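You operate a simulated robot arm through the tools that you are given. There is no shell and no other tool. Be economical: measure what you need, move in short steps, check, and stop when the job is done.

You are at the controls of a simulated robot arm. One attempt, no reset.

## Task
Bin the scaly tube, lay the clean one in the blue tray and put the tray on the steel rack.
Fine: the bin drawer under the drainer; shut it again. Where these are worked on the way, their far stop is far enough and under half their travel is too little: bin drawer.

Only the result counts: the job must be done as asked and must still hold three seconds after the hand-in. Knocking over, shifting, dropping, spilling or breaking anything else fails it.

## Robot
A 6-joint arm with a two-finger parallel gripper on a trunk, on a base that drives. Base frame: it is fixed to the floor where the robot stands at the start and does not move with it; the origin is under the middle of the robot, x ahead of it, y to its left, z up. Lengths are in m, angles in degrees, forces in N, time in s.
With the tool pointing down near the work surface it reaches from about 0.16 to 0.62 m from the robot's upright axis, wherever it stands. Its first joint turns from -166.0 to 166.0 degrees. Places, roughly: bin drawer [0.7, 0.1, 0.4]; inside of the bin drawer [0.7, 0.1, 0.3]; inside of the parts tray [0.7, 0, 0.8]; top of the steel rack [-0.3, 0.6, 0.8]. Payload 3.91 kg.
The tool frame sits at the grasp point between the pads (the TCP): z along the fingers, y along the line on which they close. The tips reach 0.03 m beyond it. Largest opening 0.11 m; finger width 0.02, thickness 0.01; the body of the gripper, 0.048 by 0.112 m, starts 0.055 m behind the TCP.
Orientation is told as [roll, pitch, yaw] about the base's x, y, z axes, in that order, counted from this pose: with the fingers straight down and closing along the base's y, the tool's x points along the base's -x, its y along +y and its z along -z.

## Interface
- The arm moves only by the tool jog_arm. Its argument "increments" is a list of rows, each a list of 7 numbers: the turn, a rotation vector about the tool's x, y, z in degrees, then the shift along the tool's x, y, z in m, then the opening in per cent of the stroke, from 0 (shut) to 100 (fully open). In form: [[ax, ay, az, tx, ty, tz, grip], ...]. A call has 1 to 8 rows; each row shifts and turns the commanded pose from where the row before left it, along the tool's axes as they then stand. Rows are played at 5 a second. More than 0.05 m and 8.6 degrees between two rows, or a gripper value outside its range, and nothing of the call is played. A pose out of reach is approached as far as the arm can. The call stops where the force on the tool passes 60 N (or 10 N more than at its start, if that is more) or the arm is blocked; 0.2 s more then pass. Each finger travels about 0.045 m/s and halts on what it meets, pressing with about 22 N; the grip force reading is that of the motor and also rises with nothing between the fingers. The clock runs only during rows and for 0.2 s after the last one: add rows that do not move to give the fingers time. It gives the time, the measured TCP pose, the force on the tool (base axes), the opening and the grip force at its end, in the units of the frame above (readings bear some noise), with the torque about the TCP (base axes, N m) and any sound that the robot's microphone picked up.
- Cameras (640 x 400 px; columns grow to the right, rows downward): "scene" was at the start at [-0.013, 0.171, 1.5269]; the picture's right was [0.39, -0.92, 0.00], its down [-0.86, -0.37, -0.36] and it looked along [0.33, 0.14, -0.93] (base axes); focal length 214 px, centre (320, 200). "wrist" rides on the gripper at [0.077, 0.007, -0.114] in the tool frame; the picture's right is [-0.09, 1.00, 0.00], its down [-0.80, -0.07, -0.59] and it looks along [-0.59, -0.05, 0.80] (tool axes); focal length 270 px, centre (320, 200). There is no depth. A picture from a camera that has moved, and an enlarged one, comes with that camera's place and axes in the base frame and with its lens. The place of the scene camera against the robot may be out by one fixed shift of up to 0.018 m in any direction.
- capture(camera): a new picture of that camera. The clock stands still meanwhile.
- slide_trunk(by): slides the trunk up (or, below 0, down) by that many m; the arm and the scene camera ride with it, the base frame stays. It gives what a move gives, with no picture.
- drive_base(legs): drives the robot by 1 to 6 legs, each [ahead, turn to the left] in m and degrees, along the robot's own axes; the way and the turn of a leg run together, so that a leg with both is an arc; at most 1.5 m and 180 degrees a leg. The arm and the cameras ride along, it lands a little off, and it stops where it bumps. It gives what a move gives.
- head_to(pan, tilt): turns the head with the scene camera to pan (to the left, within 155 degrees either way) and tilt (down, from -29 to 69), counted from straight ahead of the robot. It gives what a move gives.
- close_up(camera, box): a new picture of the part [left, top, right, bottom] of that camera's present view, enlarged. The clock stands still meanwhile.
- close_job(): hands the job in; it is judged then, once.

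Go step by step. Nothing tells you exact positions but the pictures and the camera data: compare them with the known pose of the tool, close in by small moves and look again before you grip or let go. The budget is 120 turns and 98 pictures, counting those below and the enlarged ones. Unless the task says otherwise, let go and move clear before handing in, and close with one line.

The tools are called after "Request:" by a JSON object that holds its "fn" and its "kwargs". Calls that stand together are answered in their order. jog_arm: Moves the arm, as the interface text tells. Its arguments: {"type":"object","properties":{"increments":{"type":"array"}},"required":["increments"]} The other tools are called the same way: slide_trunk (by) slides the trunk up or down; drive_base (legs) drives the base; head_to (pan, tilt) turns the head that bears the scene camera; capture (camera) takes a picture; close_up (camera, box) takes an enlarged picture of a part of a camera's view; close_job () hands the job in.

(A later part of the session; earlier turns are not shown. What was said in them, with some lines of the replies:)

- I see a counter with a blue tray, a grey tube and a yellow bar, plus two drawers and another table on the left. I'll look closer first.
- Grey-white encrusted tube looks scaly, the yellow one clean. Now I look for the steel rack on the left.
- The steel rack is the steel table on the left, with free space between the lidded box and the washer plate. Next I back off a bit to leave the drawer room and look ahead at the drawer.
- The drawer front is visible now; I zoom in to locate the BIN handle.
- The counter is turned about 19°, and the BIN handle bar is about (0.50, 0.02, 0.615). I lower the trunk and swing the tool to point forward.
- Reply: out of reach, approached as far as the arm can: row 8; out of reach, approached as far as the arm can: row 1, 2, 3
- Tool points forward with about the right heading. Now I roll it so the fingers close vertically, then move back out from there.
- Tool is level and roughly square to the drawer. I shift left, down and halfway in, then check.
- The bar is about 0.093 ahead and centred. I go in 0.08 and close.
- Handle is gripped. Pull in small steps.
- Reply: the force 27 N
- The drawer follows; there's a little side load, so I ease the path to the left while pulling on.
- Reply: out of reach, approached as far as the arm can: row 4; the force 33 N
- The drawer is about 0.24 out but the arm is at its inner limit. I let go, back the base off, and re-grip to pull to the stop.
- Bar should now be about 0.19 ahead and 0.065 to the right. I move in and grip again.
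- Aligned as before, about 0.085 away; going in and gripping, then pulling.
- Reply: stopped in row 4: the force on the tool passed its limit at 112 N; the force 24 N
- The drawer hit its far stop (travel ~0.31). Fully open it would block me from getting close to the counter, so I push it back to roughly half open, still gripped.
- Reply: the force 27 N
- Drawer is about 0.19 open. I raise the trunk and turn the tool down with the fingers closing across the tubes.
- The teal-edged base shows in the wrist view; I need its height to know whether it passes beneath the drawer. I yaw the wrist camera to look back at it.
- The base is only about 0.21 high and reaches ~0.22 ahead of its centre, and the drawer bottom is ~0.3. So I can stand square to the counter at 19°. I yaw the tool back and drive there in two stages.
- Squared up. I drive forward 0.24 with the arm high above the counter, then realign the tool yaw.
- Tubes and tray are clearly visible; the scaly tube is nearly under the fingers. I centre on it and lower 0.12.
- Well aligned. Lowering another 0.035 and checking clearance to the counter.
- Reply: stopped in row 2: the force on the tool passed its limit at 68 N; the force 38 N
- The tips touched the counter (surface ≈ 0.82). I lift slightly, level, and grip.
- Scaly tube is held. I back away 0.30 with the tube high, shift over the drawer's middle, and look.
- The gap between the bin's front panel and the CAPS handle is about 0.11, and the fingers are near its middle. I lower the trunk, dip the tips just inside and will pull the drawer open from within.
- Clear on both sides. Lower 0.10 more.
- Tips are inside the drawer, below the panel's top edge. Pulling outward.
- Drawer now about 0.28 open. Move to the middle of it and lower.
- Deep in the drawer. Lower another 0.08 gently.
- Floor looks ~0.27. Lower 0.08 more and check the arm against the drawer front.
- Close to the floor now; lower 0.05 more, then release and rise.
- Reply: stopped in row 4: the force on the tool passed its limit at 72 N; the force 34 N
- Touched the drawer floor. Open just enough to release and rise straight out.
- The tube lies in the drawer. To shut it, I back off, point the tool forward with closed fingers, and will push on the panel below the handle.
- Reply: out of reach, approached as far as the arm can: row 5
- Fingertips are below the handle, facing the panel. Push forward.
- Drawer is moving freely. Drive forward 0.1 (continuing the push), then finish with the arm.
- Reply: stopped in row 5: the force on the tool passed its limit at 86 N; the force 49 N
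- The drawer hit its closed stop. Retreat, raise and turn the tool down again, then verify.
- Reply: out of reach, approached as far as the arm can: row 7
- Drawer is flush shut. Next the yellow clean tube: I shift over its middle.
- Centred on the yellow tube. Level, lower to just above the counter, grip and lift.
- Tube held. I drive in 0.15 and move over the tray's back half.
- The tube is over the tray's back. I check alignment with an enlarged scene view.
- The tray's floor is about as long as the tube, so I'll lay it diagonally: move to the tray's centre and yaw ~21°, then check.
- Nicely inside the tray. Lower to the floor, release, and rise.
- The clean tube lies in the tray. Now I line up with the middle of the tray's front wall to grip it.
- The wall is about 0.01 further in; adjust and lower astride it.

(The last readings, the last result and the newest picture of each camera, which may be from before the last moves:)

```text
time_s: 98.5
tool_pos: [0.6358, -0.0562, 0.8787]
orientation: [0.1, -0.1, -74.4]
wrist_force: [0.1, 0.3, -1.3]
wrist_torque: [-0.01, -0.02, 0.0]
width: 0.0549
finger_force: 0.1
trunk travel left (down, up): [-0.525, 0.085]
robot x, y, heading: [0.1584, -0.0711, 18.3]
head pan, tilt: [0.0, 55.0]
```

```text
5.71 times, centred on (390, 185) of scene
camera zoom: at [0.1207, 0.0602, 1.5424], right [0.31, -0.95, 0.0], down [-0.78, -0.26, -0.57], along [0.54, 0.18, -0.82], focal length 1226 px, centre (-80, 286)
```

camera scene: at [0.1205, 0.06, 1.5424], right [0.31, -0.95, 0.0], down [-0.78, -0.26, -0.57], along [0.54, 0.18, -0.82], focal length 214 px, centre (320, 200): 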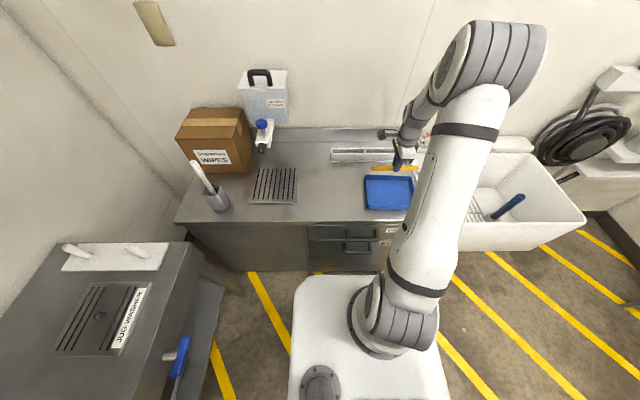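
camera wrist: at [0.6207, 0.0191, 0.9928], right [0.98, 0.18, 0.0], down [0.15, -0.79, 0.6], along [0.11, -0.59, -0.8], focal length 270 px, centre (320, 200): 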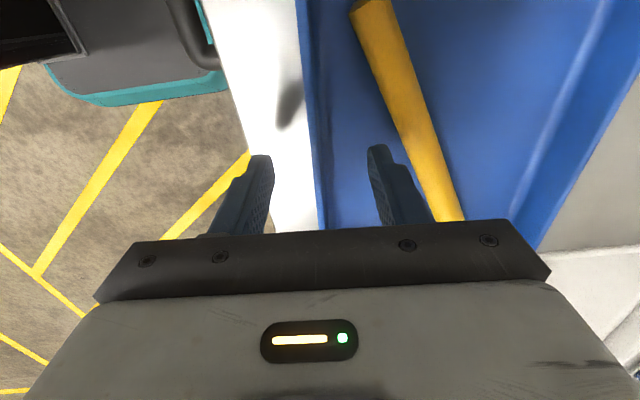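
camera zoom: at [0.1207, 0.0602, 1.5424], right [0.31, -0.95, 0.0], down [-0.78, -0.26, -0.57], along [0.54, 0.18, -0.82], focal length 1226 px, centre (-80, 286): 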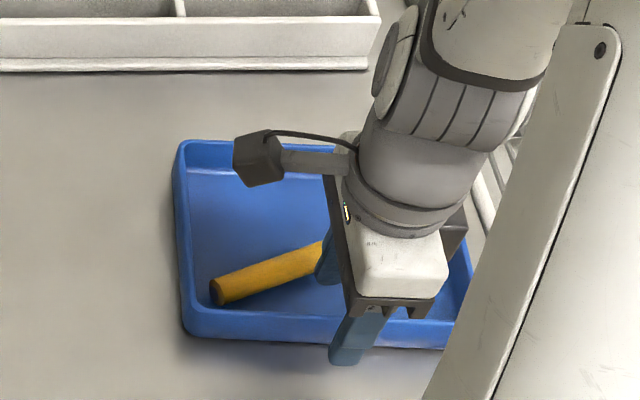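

Fingers straddle the wall cleanly. Lower the last bit and close.

Request:
{"fn": "jog_arm", "kwargs": {"increments": [[0, 0, 0, 0, 0, 0.01, 50], [0, 0, 0, 0, 0, 0.006, 50], [0, 0, 0, 0, 0, 0, 0], [0, 0, 0, 0, 0, 0, 0], [0, 0, 0, 0, 0, 0, 0], [0, 0, 0, 0, 0, 0, 0], [0, 0, 0, 0, 0, 0, 0]]}}

Request:
{"fn": "jog_arm", "kwargs": {"increments": [[0, 0, 0, 0, 0, -0.01, 0], [0, 0, 0, 0, 0, -0.01, 0], [0, 0, 0, 0, 0, 0, 0]]}}

Request:
{"fn": "capture", "kwargs": {"camera": "wrist"}}

Request:
{"fn": "close_up", "kwargs": {"camera": "scene", "box": [350, 150, 430, 220]}}

```text
time_s: 100.0
tool_pos: [0.6345, -0.0546, 0.8626]
orientation: [0.1, -0.1, -74.3]
wrist_force: [0.4, -0.2, 0.0]
wrist_torque: [-0.06, 0.06, -0.07]
width: 0.0047
finger_force: 21.7
trunk travel left (down, up): [-0.525, 0.085]
robot x, y, heading: [0.1553, -0.0738, 18.3]
head pan, tilt: [0.0, 55.0]
```

```text
time_s: 100.8
tool_pos: [0.635, -0.0559, 0.8812]
orientation: [0.1, -0.1, -74.3]
wrist_force: [-0.6, 0.2, -3.1]
wrist_torque: [-0.08, 0.23, -0.04]
width: 0.0046
finger_force: 21.7
trunk travel left (down, up): [-0.525, 0.085]
robot x, y, heading: [0.1542, -0.0721, 18.3]
head pan, tilt: [0.0, 55.0]
```

```text
27 pictures are left
camera wrist: at [0.6196, 0.0195, 0.9968], right [0.98, 0.18, 0.0], down [0.15, -0.79, 0.6], along [0.11, -0.59, -0.8], focal length 270 px, centre (320, 200)
```

wrist: 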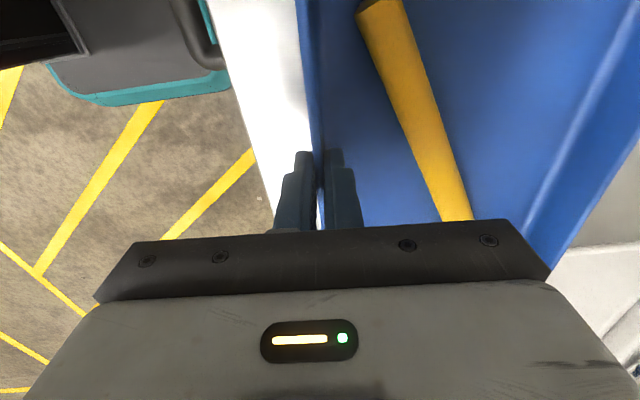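

```text
5.71 times, centred on (390, 185) of scene
camera zoom: at [0.1205, 0.0603, 1.5424], right [0.31, -0.95, 0.0], down [-0.78, -0.26, -0.57], along [0.54, 0.18, -0.82], focal length 1226 px, centre (-80, 286)
```

zoom: 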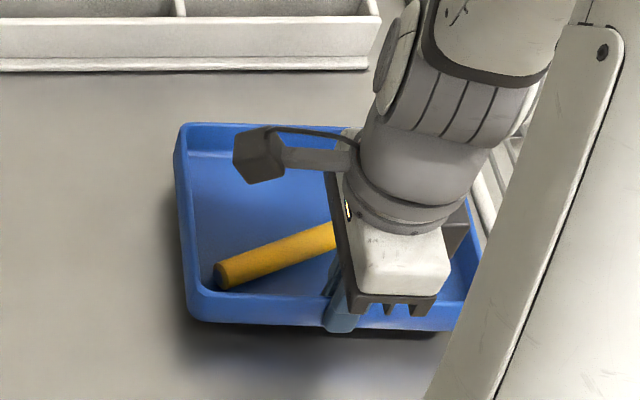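

The tray is held level (about 0.3 kg). I lift it clear, then back away from the counter.

Request:
{"fn": "jog_arm", "kwargs": {"increments": [[0, 0, 0, 0, 0, -0.02, 0], [0, 0, 0, 0, 0, -0.02, 0], [0, 0, 0, 0, 0, -0.02, 0], [0, 0, 0, 0, 0, -0.02, 0], [0, 0, 0, 0, 0, -0.02, 0], [0, 0, 0, 0, 0, -0.02, 0], [0, 0, 0, 0, 0, -0.02, 0]]}}

Request:
{"fn": "drive_base", "kwargs": {"legs": [[-0.35, 0]]}}

Request:
{"fn": "capture", "kwargs": {"camera": "scene"}}

```text
time_s: 102.5
tool_pos: [0.6337, -0.056, 1.0223]
orientation: [0.1, -0.1, -74.5]
wrist_force: [-0.3, 0.8, -2.4]
wrist_torque: [-0.04, 0.2, 0.02]
width: 0.0047
finger_force: 22.4
trunk travel left (down, up): [-0.525, 0.085]
robot x, y, heading: [0.1567, -0.0734, 18.6]
head pan, tilt: [0.0, 55.0]
```

```text
time_s: 104.7
tool_pos: [0.3023, -0.1647, 1.0217]
orientation: [0.1, -0.1, -74.0]
wrist_force: [-0.1, 0.1, -2.0]
wrist_torque: [-0.07, 0.19, 0.01]
width: 0.0049
finger_force: 21.9
trunk travel left (down, up): [-0.525, 0.085]
robot x, y, heading: [-0.1767, -0.1812, 18.9]
head pan, tilt: [0.0, 55.0]
```

```text
25 pictures are left
camera scene: at [-0.2133, -0.0501, 1.5424], right [0.32, -0.95, 0.0], down [-0.78, -0.26, -0.57], along [0.54, 0.19, -0.82], focal length 214 px, centre (320, 200)
```

scene: 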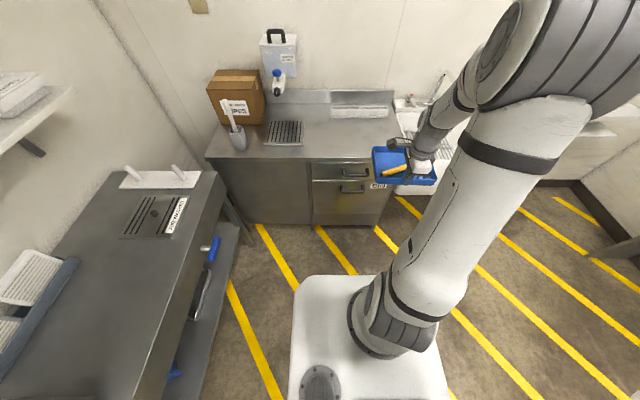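

Turn left 90° with the tray held high.

Request:
{"fn": "drive_base", "kwargs": {"legs": [[0, 45], [0, 44.6]]}}

Request:
{"fn": "head_to", "kwargs": {"pan": 0, "tilt": 45}}

Request:
{"fn": "capture", "kwargs": {"camera": "scene"}}

Request:
{"fn": "capture", "kwargs": {"camera": "wrist"}}

```text
time_s: 109.3
tool_pos: [-0.2018, 0.2931, 1.0231]
orientation: [0.1, 0.0, 17.0]
wrist_force: [-0.1, -0.2, -2.2]
wrist_torque: [-0.2, -0.06, 0.01]
width: 0.0047
finger_force: 22.1
trunk travel left (down, up): [-0.525, 0.085]
robot x, y, heading: [-0.1386, -0.171, 108.9]
head pan, tilt: [0.0, 55.0]
```

```text
time_s: 110.0
tool_pos: [-0.1992, 0.2949, 1.0218]
orientation: [0.1, 0.0, 16.9]
wrist_force: [-0.1, 0.2, -2.6]
wrist_torque: [-0.2, -0.03, 0.04]
width: 0.0048
finger_force: 22.0
trunk travel left (down, up): [-0.525, 0.085]
robot x, y, heading: [-0.1353, -0.167, 109.0]
head pan, tilt: [0.0, 45.0]
```

```text
24 pictures are left
camera scene: at [-0.2658, -0.2207, 1.5559], right [0.95, 0.33, 0.0], down [0.23, -0.67, -0.71], along [-0.23, 0.67, -0.71], focal length 214 px, centre (320, 200)
```

scene: 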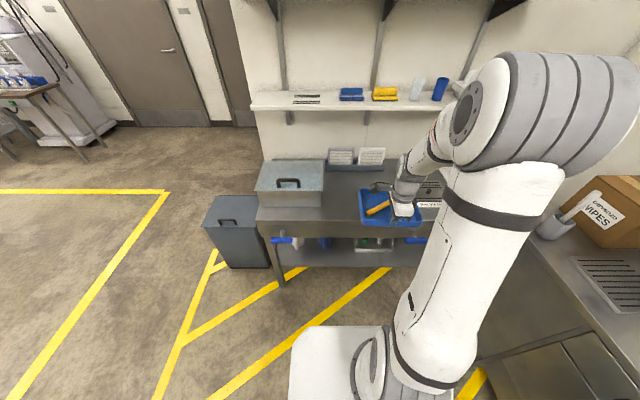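

```text
23 pictures are left
camera wrist: at [-0.2752, 0.2771, 1.1365], right [-0.2, 0.98, 0.0], down [0.79, 0.16, 0.59], along [0.58, 0.12, -0.8], focal length 270 px, centre (320, 200)
```

wrist: 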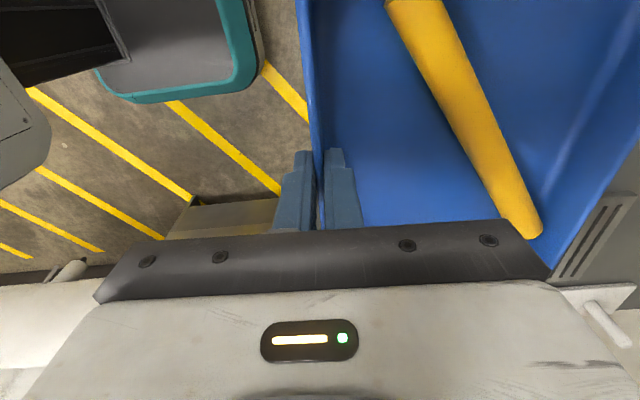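

Rack's clear zone lies between the lidded box and the washer plate, and the shelf edge is further back and higher. Drive forward 0.24.

Request:
{"fn": "drive_base", "kwargs": {"legs": [[0.24, 0]]}}

Request:
{"fn": "capture", "kwargs": {"camera": "scene"}}

Request:
{"fn": "capture", "kwargs": {"camera": "wrist"}}

```text
time_s: 111.8
tool_pos: [-0.2807, 0.5267, 1.0224]
orientation: [-0.1, -0.1, 16.8]
wrist_force: [0.2, 0.6, -2.3]
wrist_torque: [-0.21, -0.06, 0.0]
width: 0.0047
finger_force: 21.9
trunk travel left (down, up): [-0.525, 0.085]
robot x, y, heading: [-0.2197, 0.0652, 109.1]
head pan, tilt: [0.0, 45.0]
```

```text
22 pictures are left
camera scene: at [-0.3475, 0.0128, 1.5558], right [0.95, 0.33, 0.0], down [0.23, -0.67, -0.71], along [-0.23, 0.67, -0.71], focal length 214 px, centre (320, 200)
```

scene: 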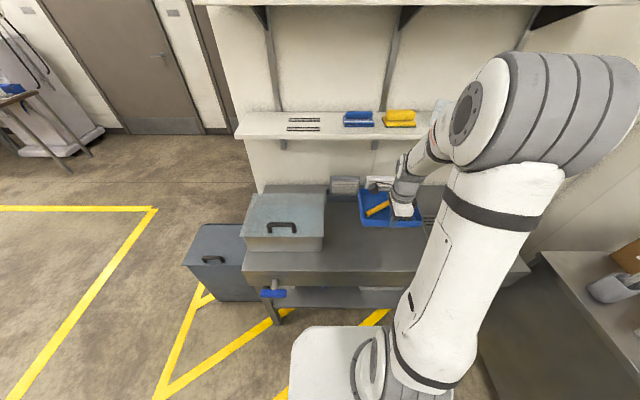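

```text
21 pictures are left
camera wrist: at [-0.3572, 0.5101, 1.1362], right [-0.21, 0.98, 0.0], down [0.79, 0.16, 0.6], along [0.58, 0.12, -0.8], focal length 270 px, centre (320, 200)
```

wrist: 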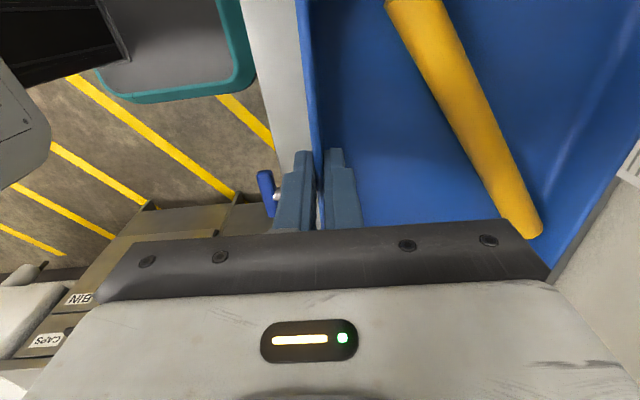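

Tray is above the free area. Move 0.02 further in, lower most of the way, then check.

Request:
{"fn": "jog_arm", "kwargs": {"increments": [[0, 0, 0, 0, 0.02, 0, 0], [0, 0, 0, 0, 0, 0.03, 0], [0, 0, 0, 0, 0, 0.03, 0], [0, 0, 0, 0, 0, 0.03, 0], [0, 0, 0, 0, 0, 0.03, 0], [0, 0, 0, 0, 0, 0, 0]]}}

Request:
{"fn": "capture", "kwargs": {"camera": "wrist"}}

Request:
{"fn": "close_up", "kwargs": {"camera": "scene", "box": [320, 160, 440, 260]}}

```text
time_s: 113.2
tool_pos: [-0.2885, 0.5451, 0.9015]
orientation: [0.0, -0.2, 16.9]
wrist_force: [0.1, -0.5, -1.9]
wrist_torque: [-0.21, -0.06, 0.0]
width: 0.0048
finger_force: 22.3
trunk travel left (down, up): [-0.525, 0.085]
robot x, y, heading: [-0.2185, 0.0639, 108.8]
head pan, tilt: [0.0, 45.0]
```

```text
20 pictures are left
camera wrist: at [-0.3641, 0.5276, 1.0166], right [-0.21, 0.98, 0.0], down [0.79, 0.16, 0.6], along [0.58, 0.12, -0.8], focal length 270 px, centre (320, 200)
```

wrist: 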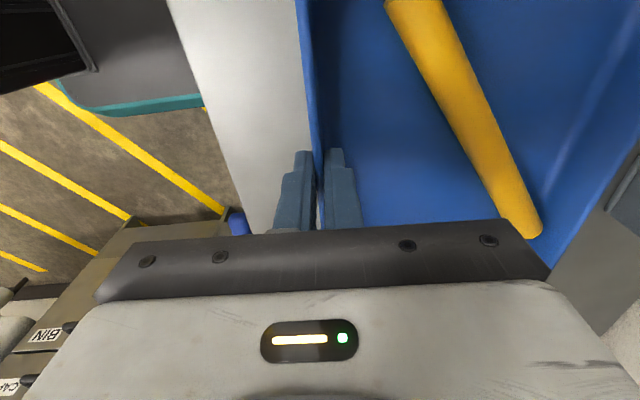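

```text
4.00 times, centred on (380, 210) of scene
camera zoom: at [-0.3472, 0.0119, 1.5558], right [0.95, 0.33, 0.0], down [0.23, -0.67, -0.71], along [-0.23, 0.67, -0.71], focal length 858 px, centre (80, 160)
```

zoom: 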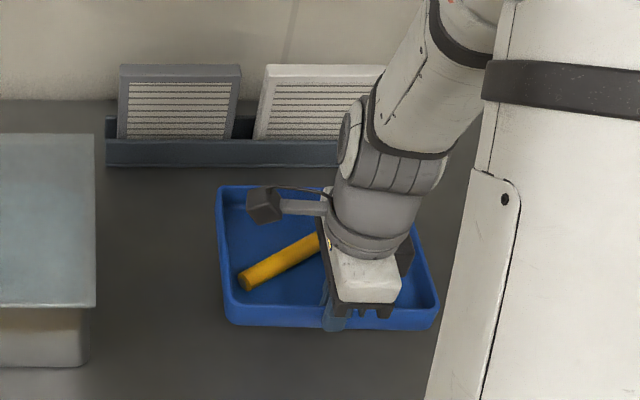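

Good clearance all round. Lower in small steps, watching the vertical force.

Request:
{"fn": "jog_arm", "kwargs": {"increments": [[0, 0, 0, 0, 0, 0.01, 0], [0, 0, 0, 0, 0, 0.01, 0], [0, 0, 0, 0, 0, 0.01, 0], [0, 0, 0, 0, 0, 0.004, 0], [0, 0, 0, 0, 0, 0, 0]]}}

Request:
{"fn": "close_up", "kwargs": {"camera": "scene", "box": [320, 160, 440, 260]}}

```text
time_s: 114.4
tool_pos: [-0.2875, 0.5447, 0.8682]
orientation: [0.0, -0.1, 16.9]
wrist_force: [-0.5, -0.7, -3.2]
wrist_torque: [-0.23, -0.04, -0.01]
width: 0.0047
finger_force: 22.0
trunk travel left (down, up): [-0.525, 0.085]
robot x, y, heading: [-0.216, 0.0637, 109.2]
head pan, tilt: [0.0, 45.0]
```

```text
4.00 times, centred on (380, 210) of scene
camera zoom: at [-0.3472, 0.0119, 1.5558], right [0.95, 0.33, 0.0], down [0.23, -0.67, -0.71], along [-0.23, 0.67, -0.71], focal length 858 px, centre (80, 160)
```

zoom: 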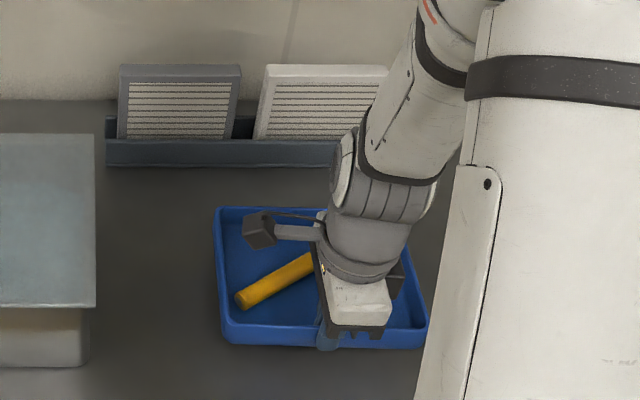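

Still hanging free; continue in finer steps.

Request:
{"fn": "jog_arm", "kwargs": {"increments": [[0, 0, 0, 0, 0, 0.004, 0], [0, 0, 0, 0, 0, 0.004, 0], [0, 0, 0, 0, 0, 0, 0]]}}

Request:
{"fn": "jog_arm", "kwargs": {"increments": [[0, 0, 0, 0, 0, 0.004, 0], [0, 0, 0, 0, 0, 0.003, 0], [0, 0, 0, 0, 0, 0, 0]]}}

```text
time_s: 115.2
tool_pos: [-0.2868, 0.5463, 0.8599]
orientation: [0.1, -0.2, 16.8]
wrist_force: [-0.7, 0.4, -3.2]
wrist_torque: [-0.19, -0.06, 0.01]
width: 0.0046
finger_force: 22.3
trunk travel left (down, up): [-0.525, 0.085]
robot x, y, heading: [-0.2185, 0.0618, 109.2]
head pan, tilt: [0.0, 45.0]
```

```text
time_s: 116.0
tool_pos: [-0.2865, 0.5462, 0.8538]
orientation: [0.1, -0.1, 16.9]
wrist_force: [0.3, 0.1, -2.7]
wrist_torque: [-0.21, -0.05, -0.01]
width: 0.0045
finger_force: 21.8
trunk travel left (down, up): [-0.525, 0.085]
robot x, y, heading: [-0.2163, 0.0606, 108.8]
head pan, tilt: [0.0, 45.0]
```

Request:
{"fn": "jog_arm", "kwargs": {"increments": [[0, 0, 0, 0, 0, 0.003, 0], [0, 0, 0, 0, 0, 0.003, 0], [0, 0, 0, 0, 0, 0, 0]]}}

Request:
{"fn": "close_up", "kwargs": {"camera": "wrist", "box": [160, 0, 400, 240]}}

```text
time_s: 116.8
tool_pos: [-0.2869, 0.5459, 0.8478]
orientation: [0.1, 0.0, 17.0]
wrist_force: [0.2, -0.7, -3.0]
wrist_torque: [-0.26, -0.05, 0.01]
width: 0.0043
finger_force: 22.1
trunk travel left (down, up): [-0.525, 0.085]
robot x, y, heading: [-0.2162, 0.0625, 109.0]
head pan, tilt: [0.0, 45.0]
```

```text
1.67 times, centred on (280, 120) of wrist
camera zoom: at [-0.3631, 0.529, 0.9623], right [-0.21, 0.98, 0.0], down [0.79, 0.16, 0.6], along [0.58, 0.12, -0.8], focal length 450 px, centre (387, 333)
```

zoom: 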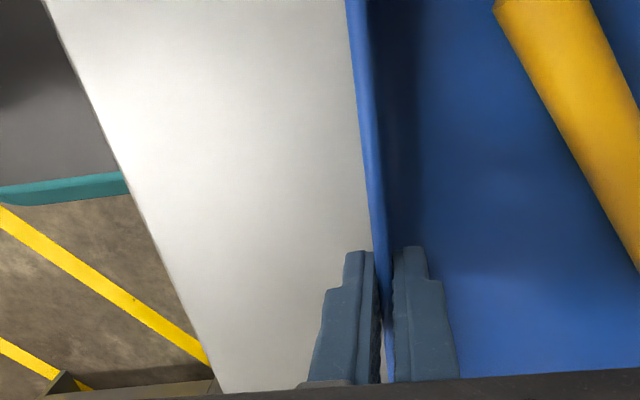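

Still above the surface; continuing down.

Request:
{"fn": "jog_arm", "kwargs": {"increments": [[0, 0, 0, 0, 0, 0.004, 0], [0, 0, 0, 0, 0, 0.004, 0], [0, 0, 0, 0, 0, 0, 0]]}}

```text
time_s: 117.6
tool_pos: [-0.2853, 0.5465, 0.8394]
orientation: [0.3, 0.0, 16.9]
wrist_force: [-2.4, 3.3, 14.0]
wrist_torque: [-0.13, 0.01, -0.01]
width: 0.0046
finger_force: 22.0
trunk travel left (down, up): [-0.525, 0.085]
robot x, y, heading: [-0.2205, 0.0622, 108.9]
head pan, tilt: [0.0, 45.0]
```

Contact made with the rack. Ease off slightly, open the fingers, and rise.

Request:
{"fn": "jog_arm", "kwargs": {"increments": [[0, 0, 0, 0, 0, -0.001, 0], [0, 0, 0, 0, 0, 0, 15], [0, 0, 0, 0, 0, 0, 25], [0, 0, 0, 0, 0, 0, 35], [0, 0, 0, 0, 0, 0, 35]]}}

Request:
{"fn": "capture", "kwargs": {"camera": "wrist"}}

```text
time_s: 118.8
tool_pos: [-0.2856, 0.5448, 0.8399]
orientation: [0.0, -0.1, 16.9]
wrist_force: [0.0, 0.8, -0.3]
wrist_torque: [0.0, 0.01, 0.02]
width: 0.0387
finger_force: 0.0
trunk travel left (down, up): [-0.525, 0.085]
robot x, y, heading: [-0.2187, 0.0627, 108.7]
head pan, tilt: [0.0, 45.0]
```

```text
16 pictures are left
camera wrist: at [-0.3622, 0.5287, 0.9548], right [-0.21, 0.98, 0.0], down [0.79, 0.16, 0.6], along [0.58, 0.12, -0.8], focal length 270 px, centre (320, 200)
```

wrist: 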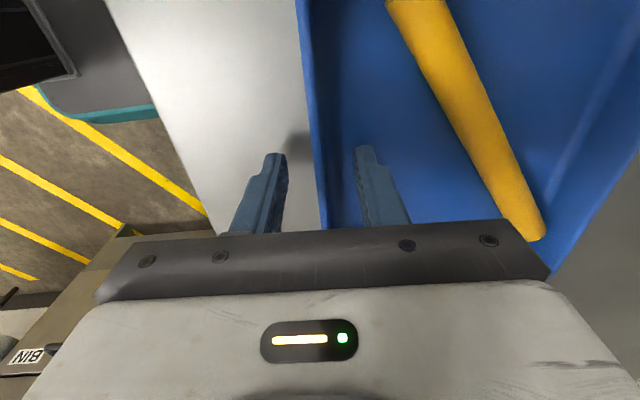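

Both fingers are clear of the wall. Rise straight up, back the base off a little, and check.

Request:
{"fn": "jog_arm", "kwargs": {"increments": [[0, 0, 0, 0, 0, -0.02, 35], [0, 0, 0, 0, 0, -0.03, 35], [0, 0, 0, 0, 0, -0.04, 35], [0, 0, 0, 0, 0, -0.04, 35], [0, 0, 0, 0, 0, -0.04, 35]]}}

Request:
{"fn": "drive_base", "kwargs": {"legs": [[-0.25, 0]]}}

Request:
{"fn": "capture", "kwargs": {"camera": "scene"}}

Request:
{"fn": "head_to", "kwargs": {"pan": -75, "tilt": 45}}

Request:
{"fn": "capture", "kwargs": {"camera": "scene"}}

```text
time_s: 120.0
tool_pos: [-0.2872, 0.5446, 1.0115]
orientation: [0.1, -0.1, 16.9]
wrist_force: [-0.2, -0.8, 0.0]
wrist_torque: [0.04, -0.01, 0.01]
width: 0.0384
finger_force: 0.1
trunk travel left (down, up): [-0.525, 0.085]
robot x, y, heading: [-0.217, 0.0605, 109.0]
head pan, tilt: [0.0, 45.0]
```

```text
time_s: 121.8
tool_pos: [-0.204, 0.3058, 1.011]
orientation: [0.1, -0.1, 16.8]
wrist_force: [0.1, -0.8, -0.3]
wrist_torque: [0.01, -0.01, -0.01]
width: 0.0384
finger_force: 0.1
trunk travel left (down, up): [-0.525, 0.085]
robot x, y, heading: [-0.135, -0.1777, 108.9]
head pan, tilt: [0.0, 45.0]
```

```text
15 pictures are left
camera scene: at [-0.2648, -0.228, 1.5558], right [0.95, 0.32, 0.0], down [0.23, -0.67, -0.71], along [-0.23, 0.67, -0.71], focal length 214 px, centre (320, 200)
```

scene: 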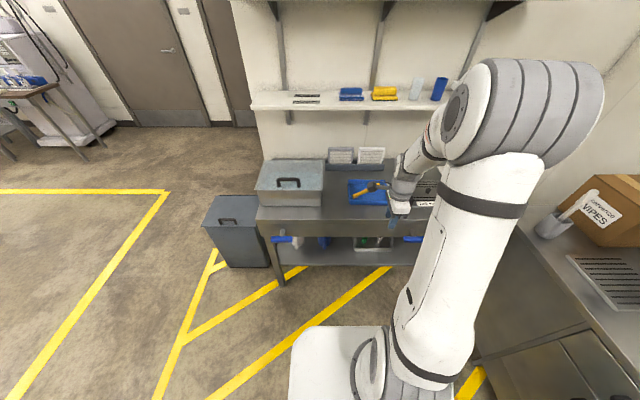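

```text
time_s: 123.3
tool_pos: [-0.2046, 0.3067, 1.0114]
orientation: [0.1, -0.2, 16.8]
wrist_force: [0.4, -0.5, 0.2]
wrist_torque: [-0.03, 0.01, -0.01]
width: 0.0383
finger_force: 0.1
trunk travel left (down, up): [-0.525, 0.085]
robot x, y, heading: [-0.1334, -0.1725, 108.6]
head pan, tilt: [-75.0, 45.0]
```

```text
14 pictures are left
camera scene: at [-0.1712, -0.2586, 1.5558], right [0.56, -0.83, 0.0], down [-0.59, -0.4, -0.71], along [0.59, 0.39, -0.71], focal length 214 px, centre (320, 200)
```

scene: 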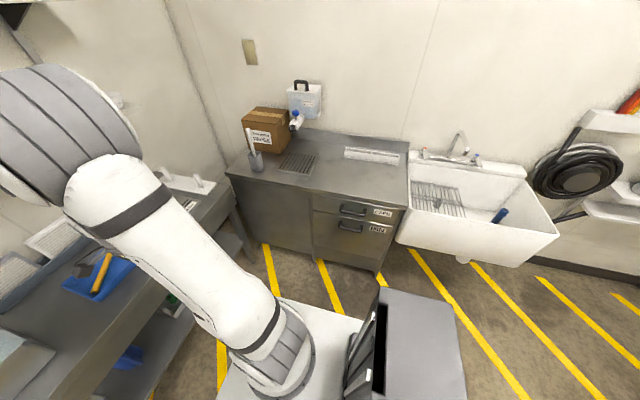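

Drawer is shut and the tray is on the rack. One last enlarged check of the tray and drawer.

Request:
{"fn": "close_up", "kwargs": {"camera": "scene", "box": [40, 230, 160, 320]}}

Request:
{"fn": "close_up", "kwargs": {"camera": "scene", "box": [290, 170, 420, 280]}}

```text
4.44 times, centred on (100, 275) of scene
camera zoom: at [-0.1712, -0.2586, 1.5558], right [0.56, -0.83, 0.0], down [-0.59, -0.4, -0.71], along [0.59, 0.39, -0.71], focal length 953 px, centre (1298, -133)
```

zoom: 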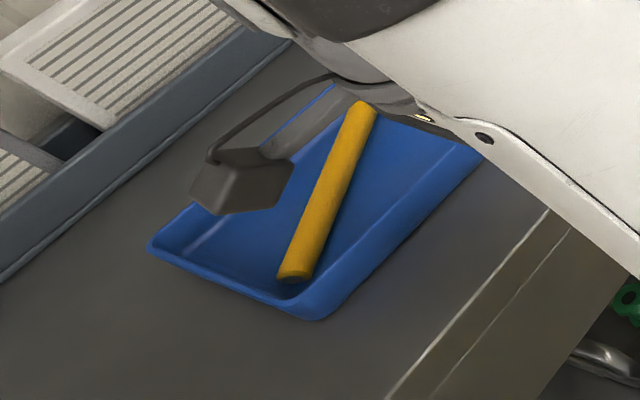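

```text
3.64 times, centred on (355, 225) of scene
camera zoom: at [-0.1712, -0.2586, 1.5558], right [0.56, -0.83, 0.0], down [-0.59, -0.4, -0.71], along [0.59, 0.39, -0.71], focal length 780 px, centre (193, 109)
```

zoom: 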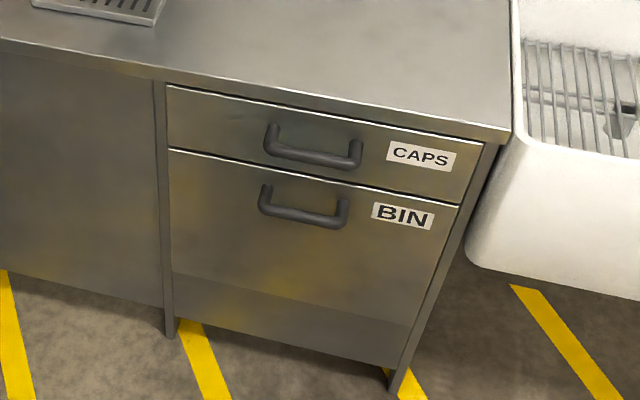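

The tube lies in the tray on the rack, the drawer is flush shut, and the arm is clear. I hand in.

Request:
{"fn": "close_job", "kwargs": {}}

```text
The job is handed in.
```

The scaly tube is in the bin drawer, which is shut again. The clean tube lies in the blue tray, and the tray stands on the steel rack.
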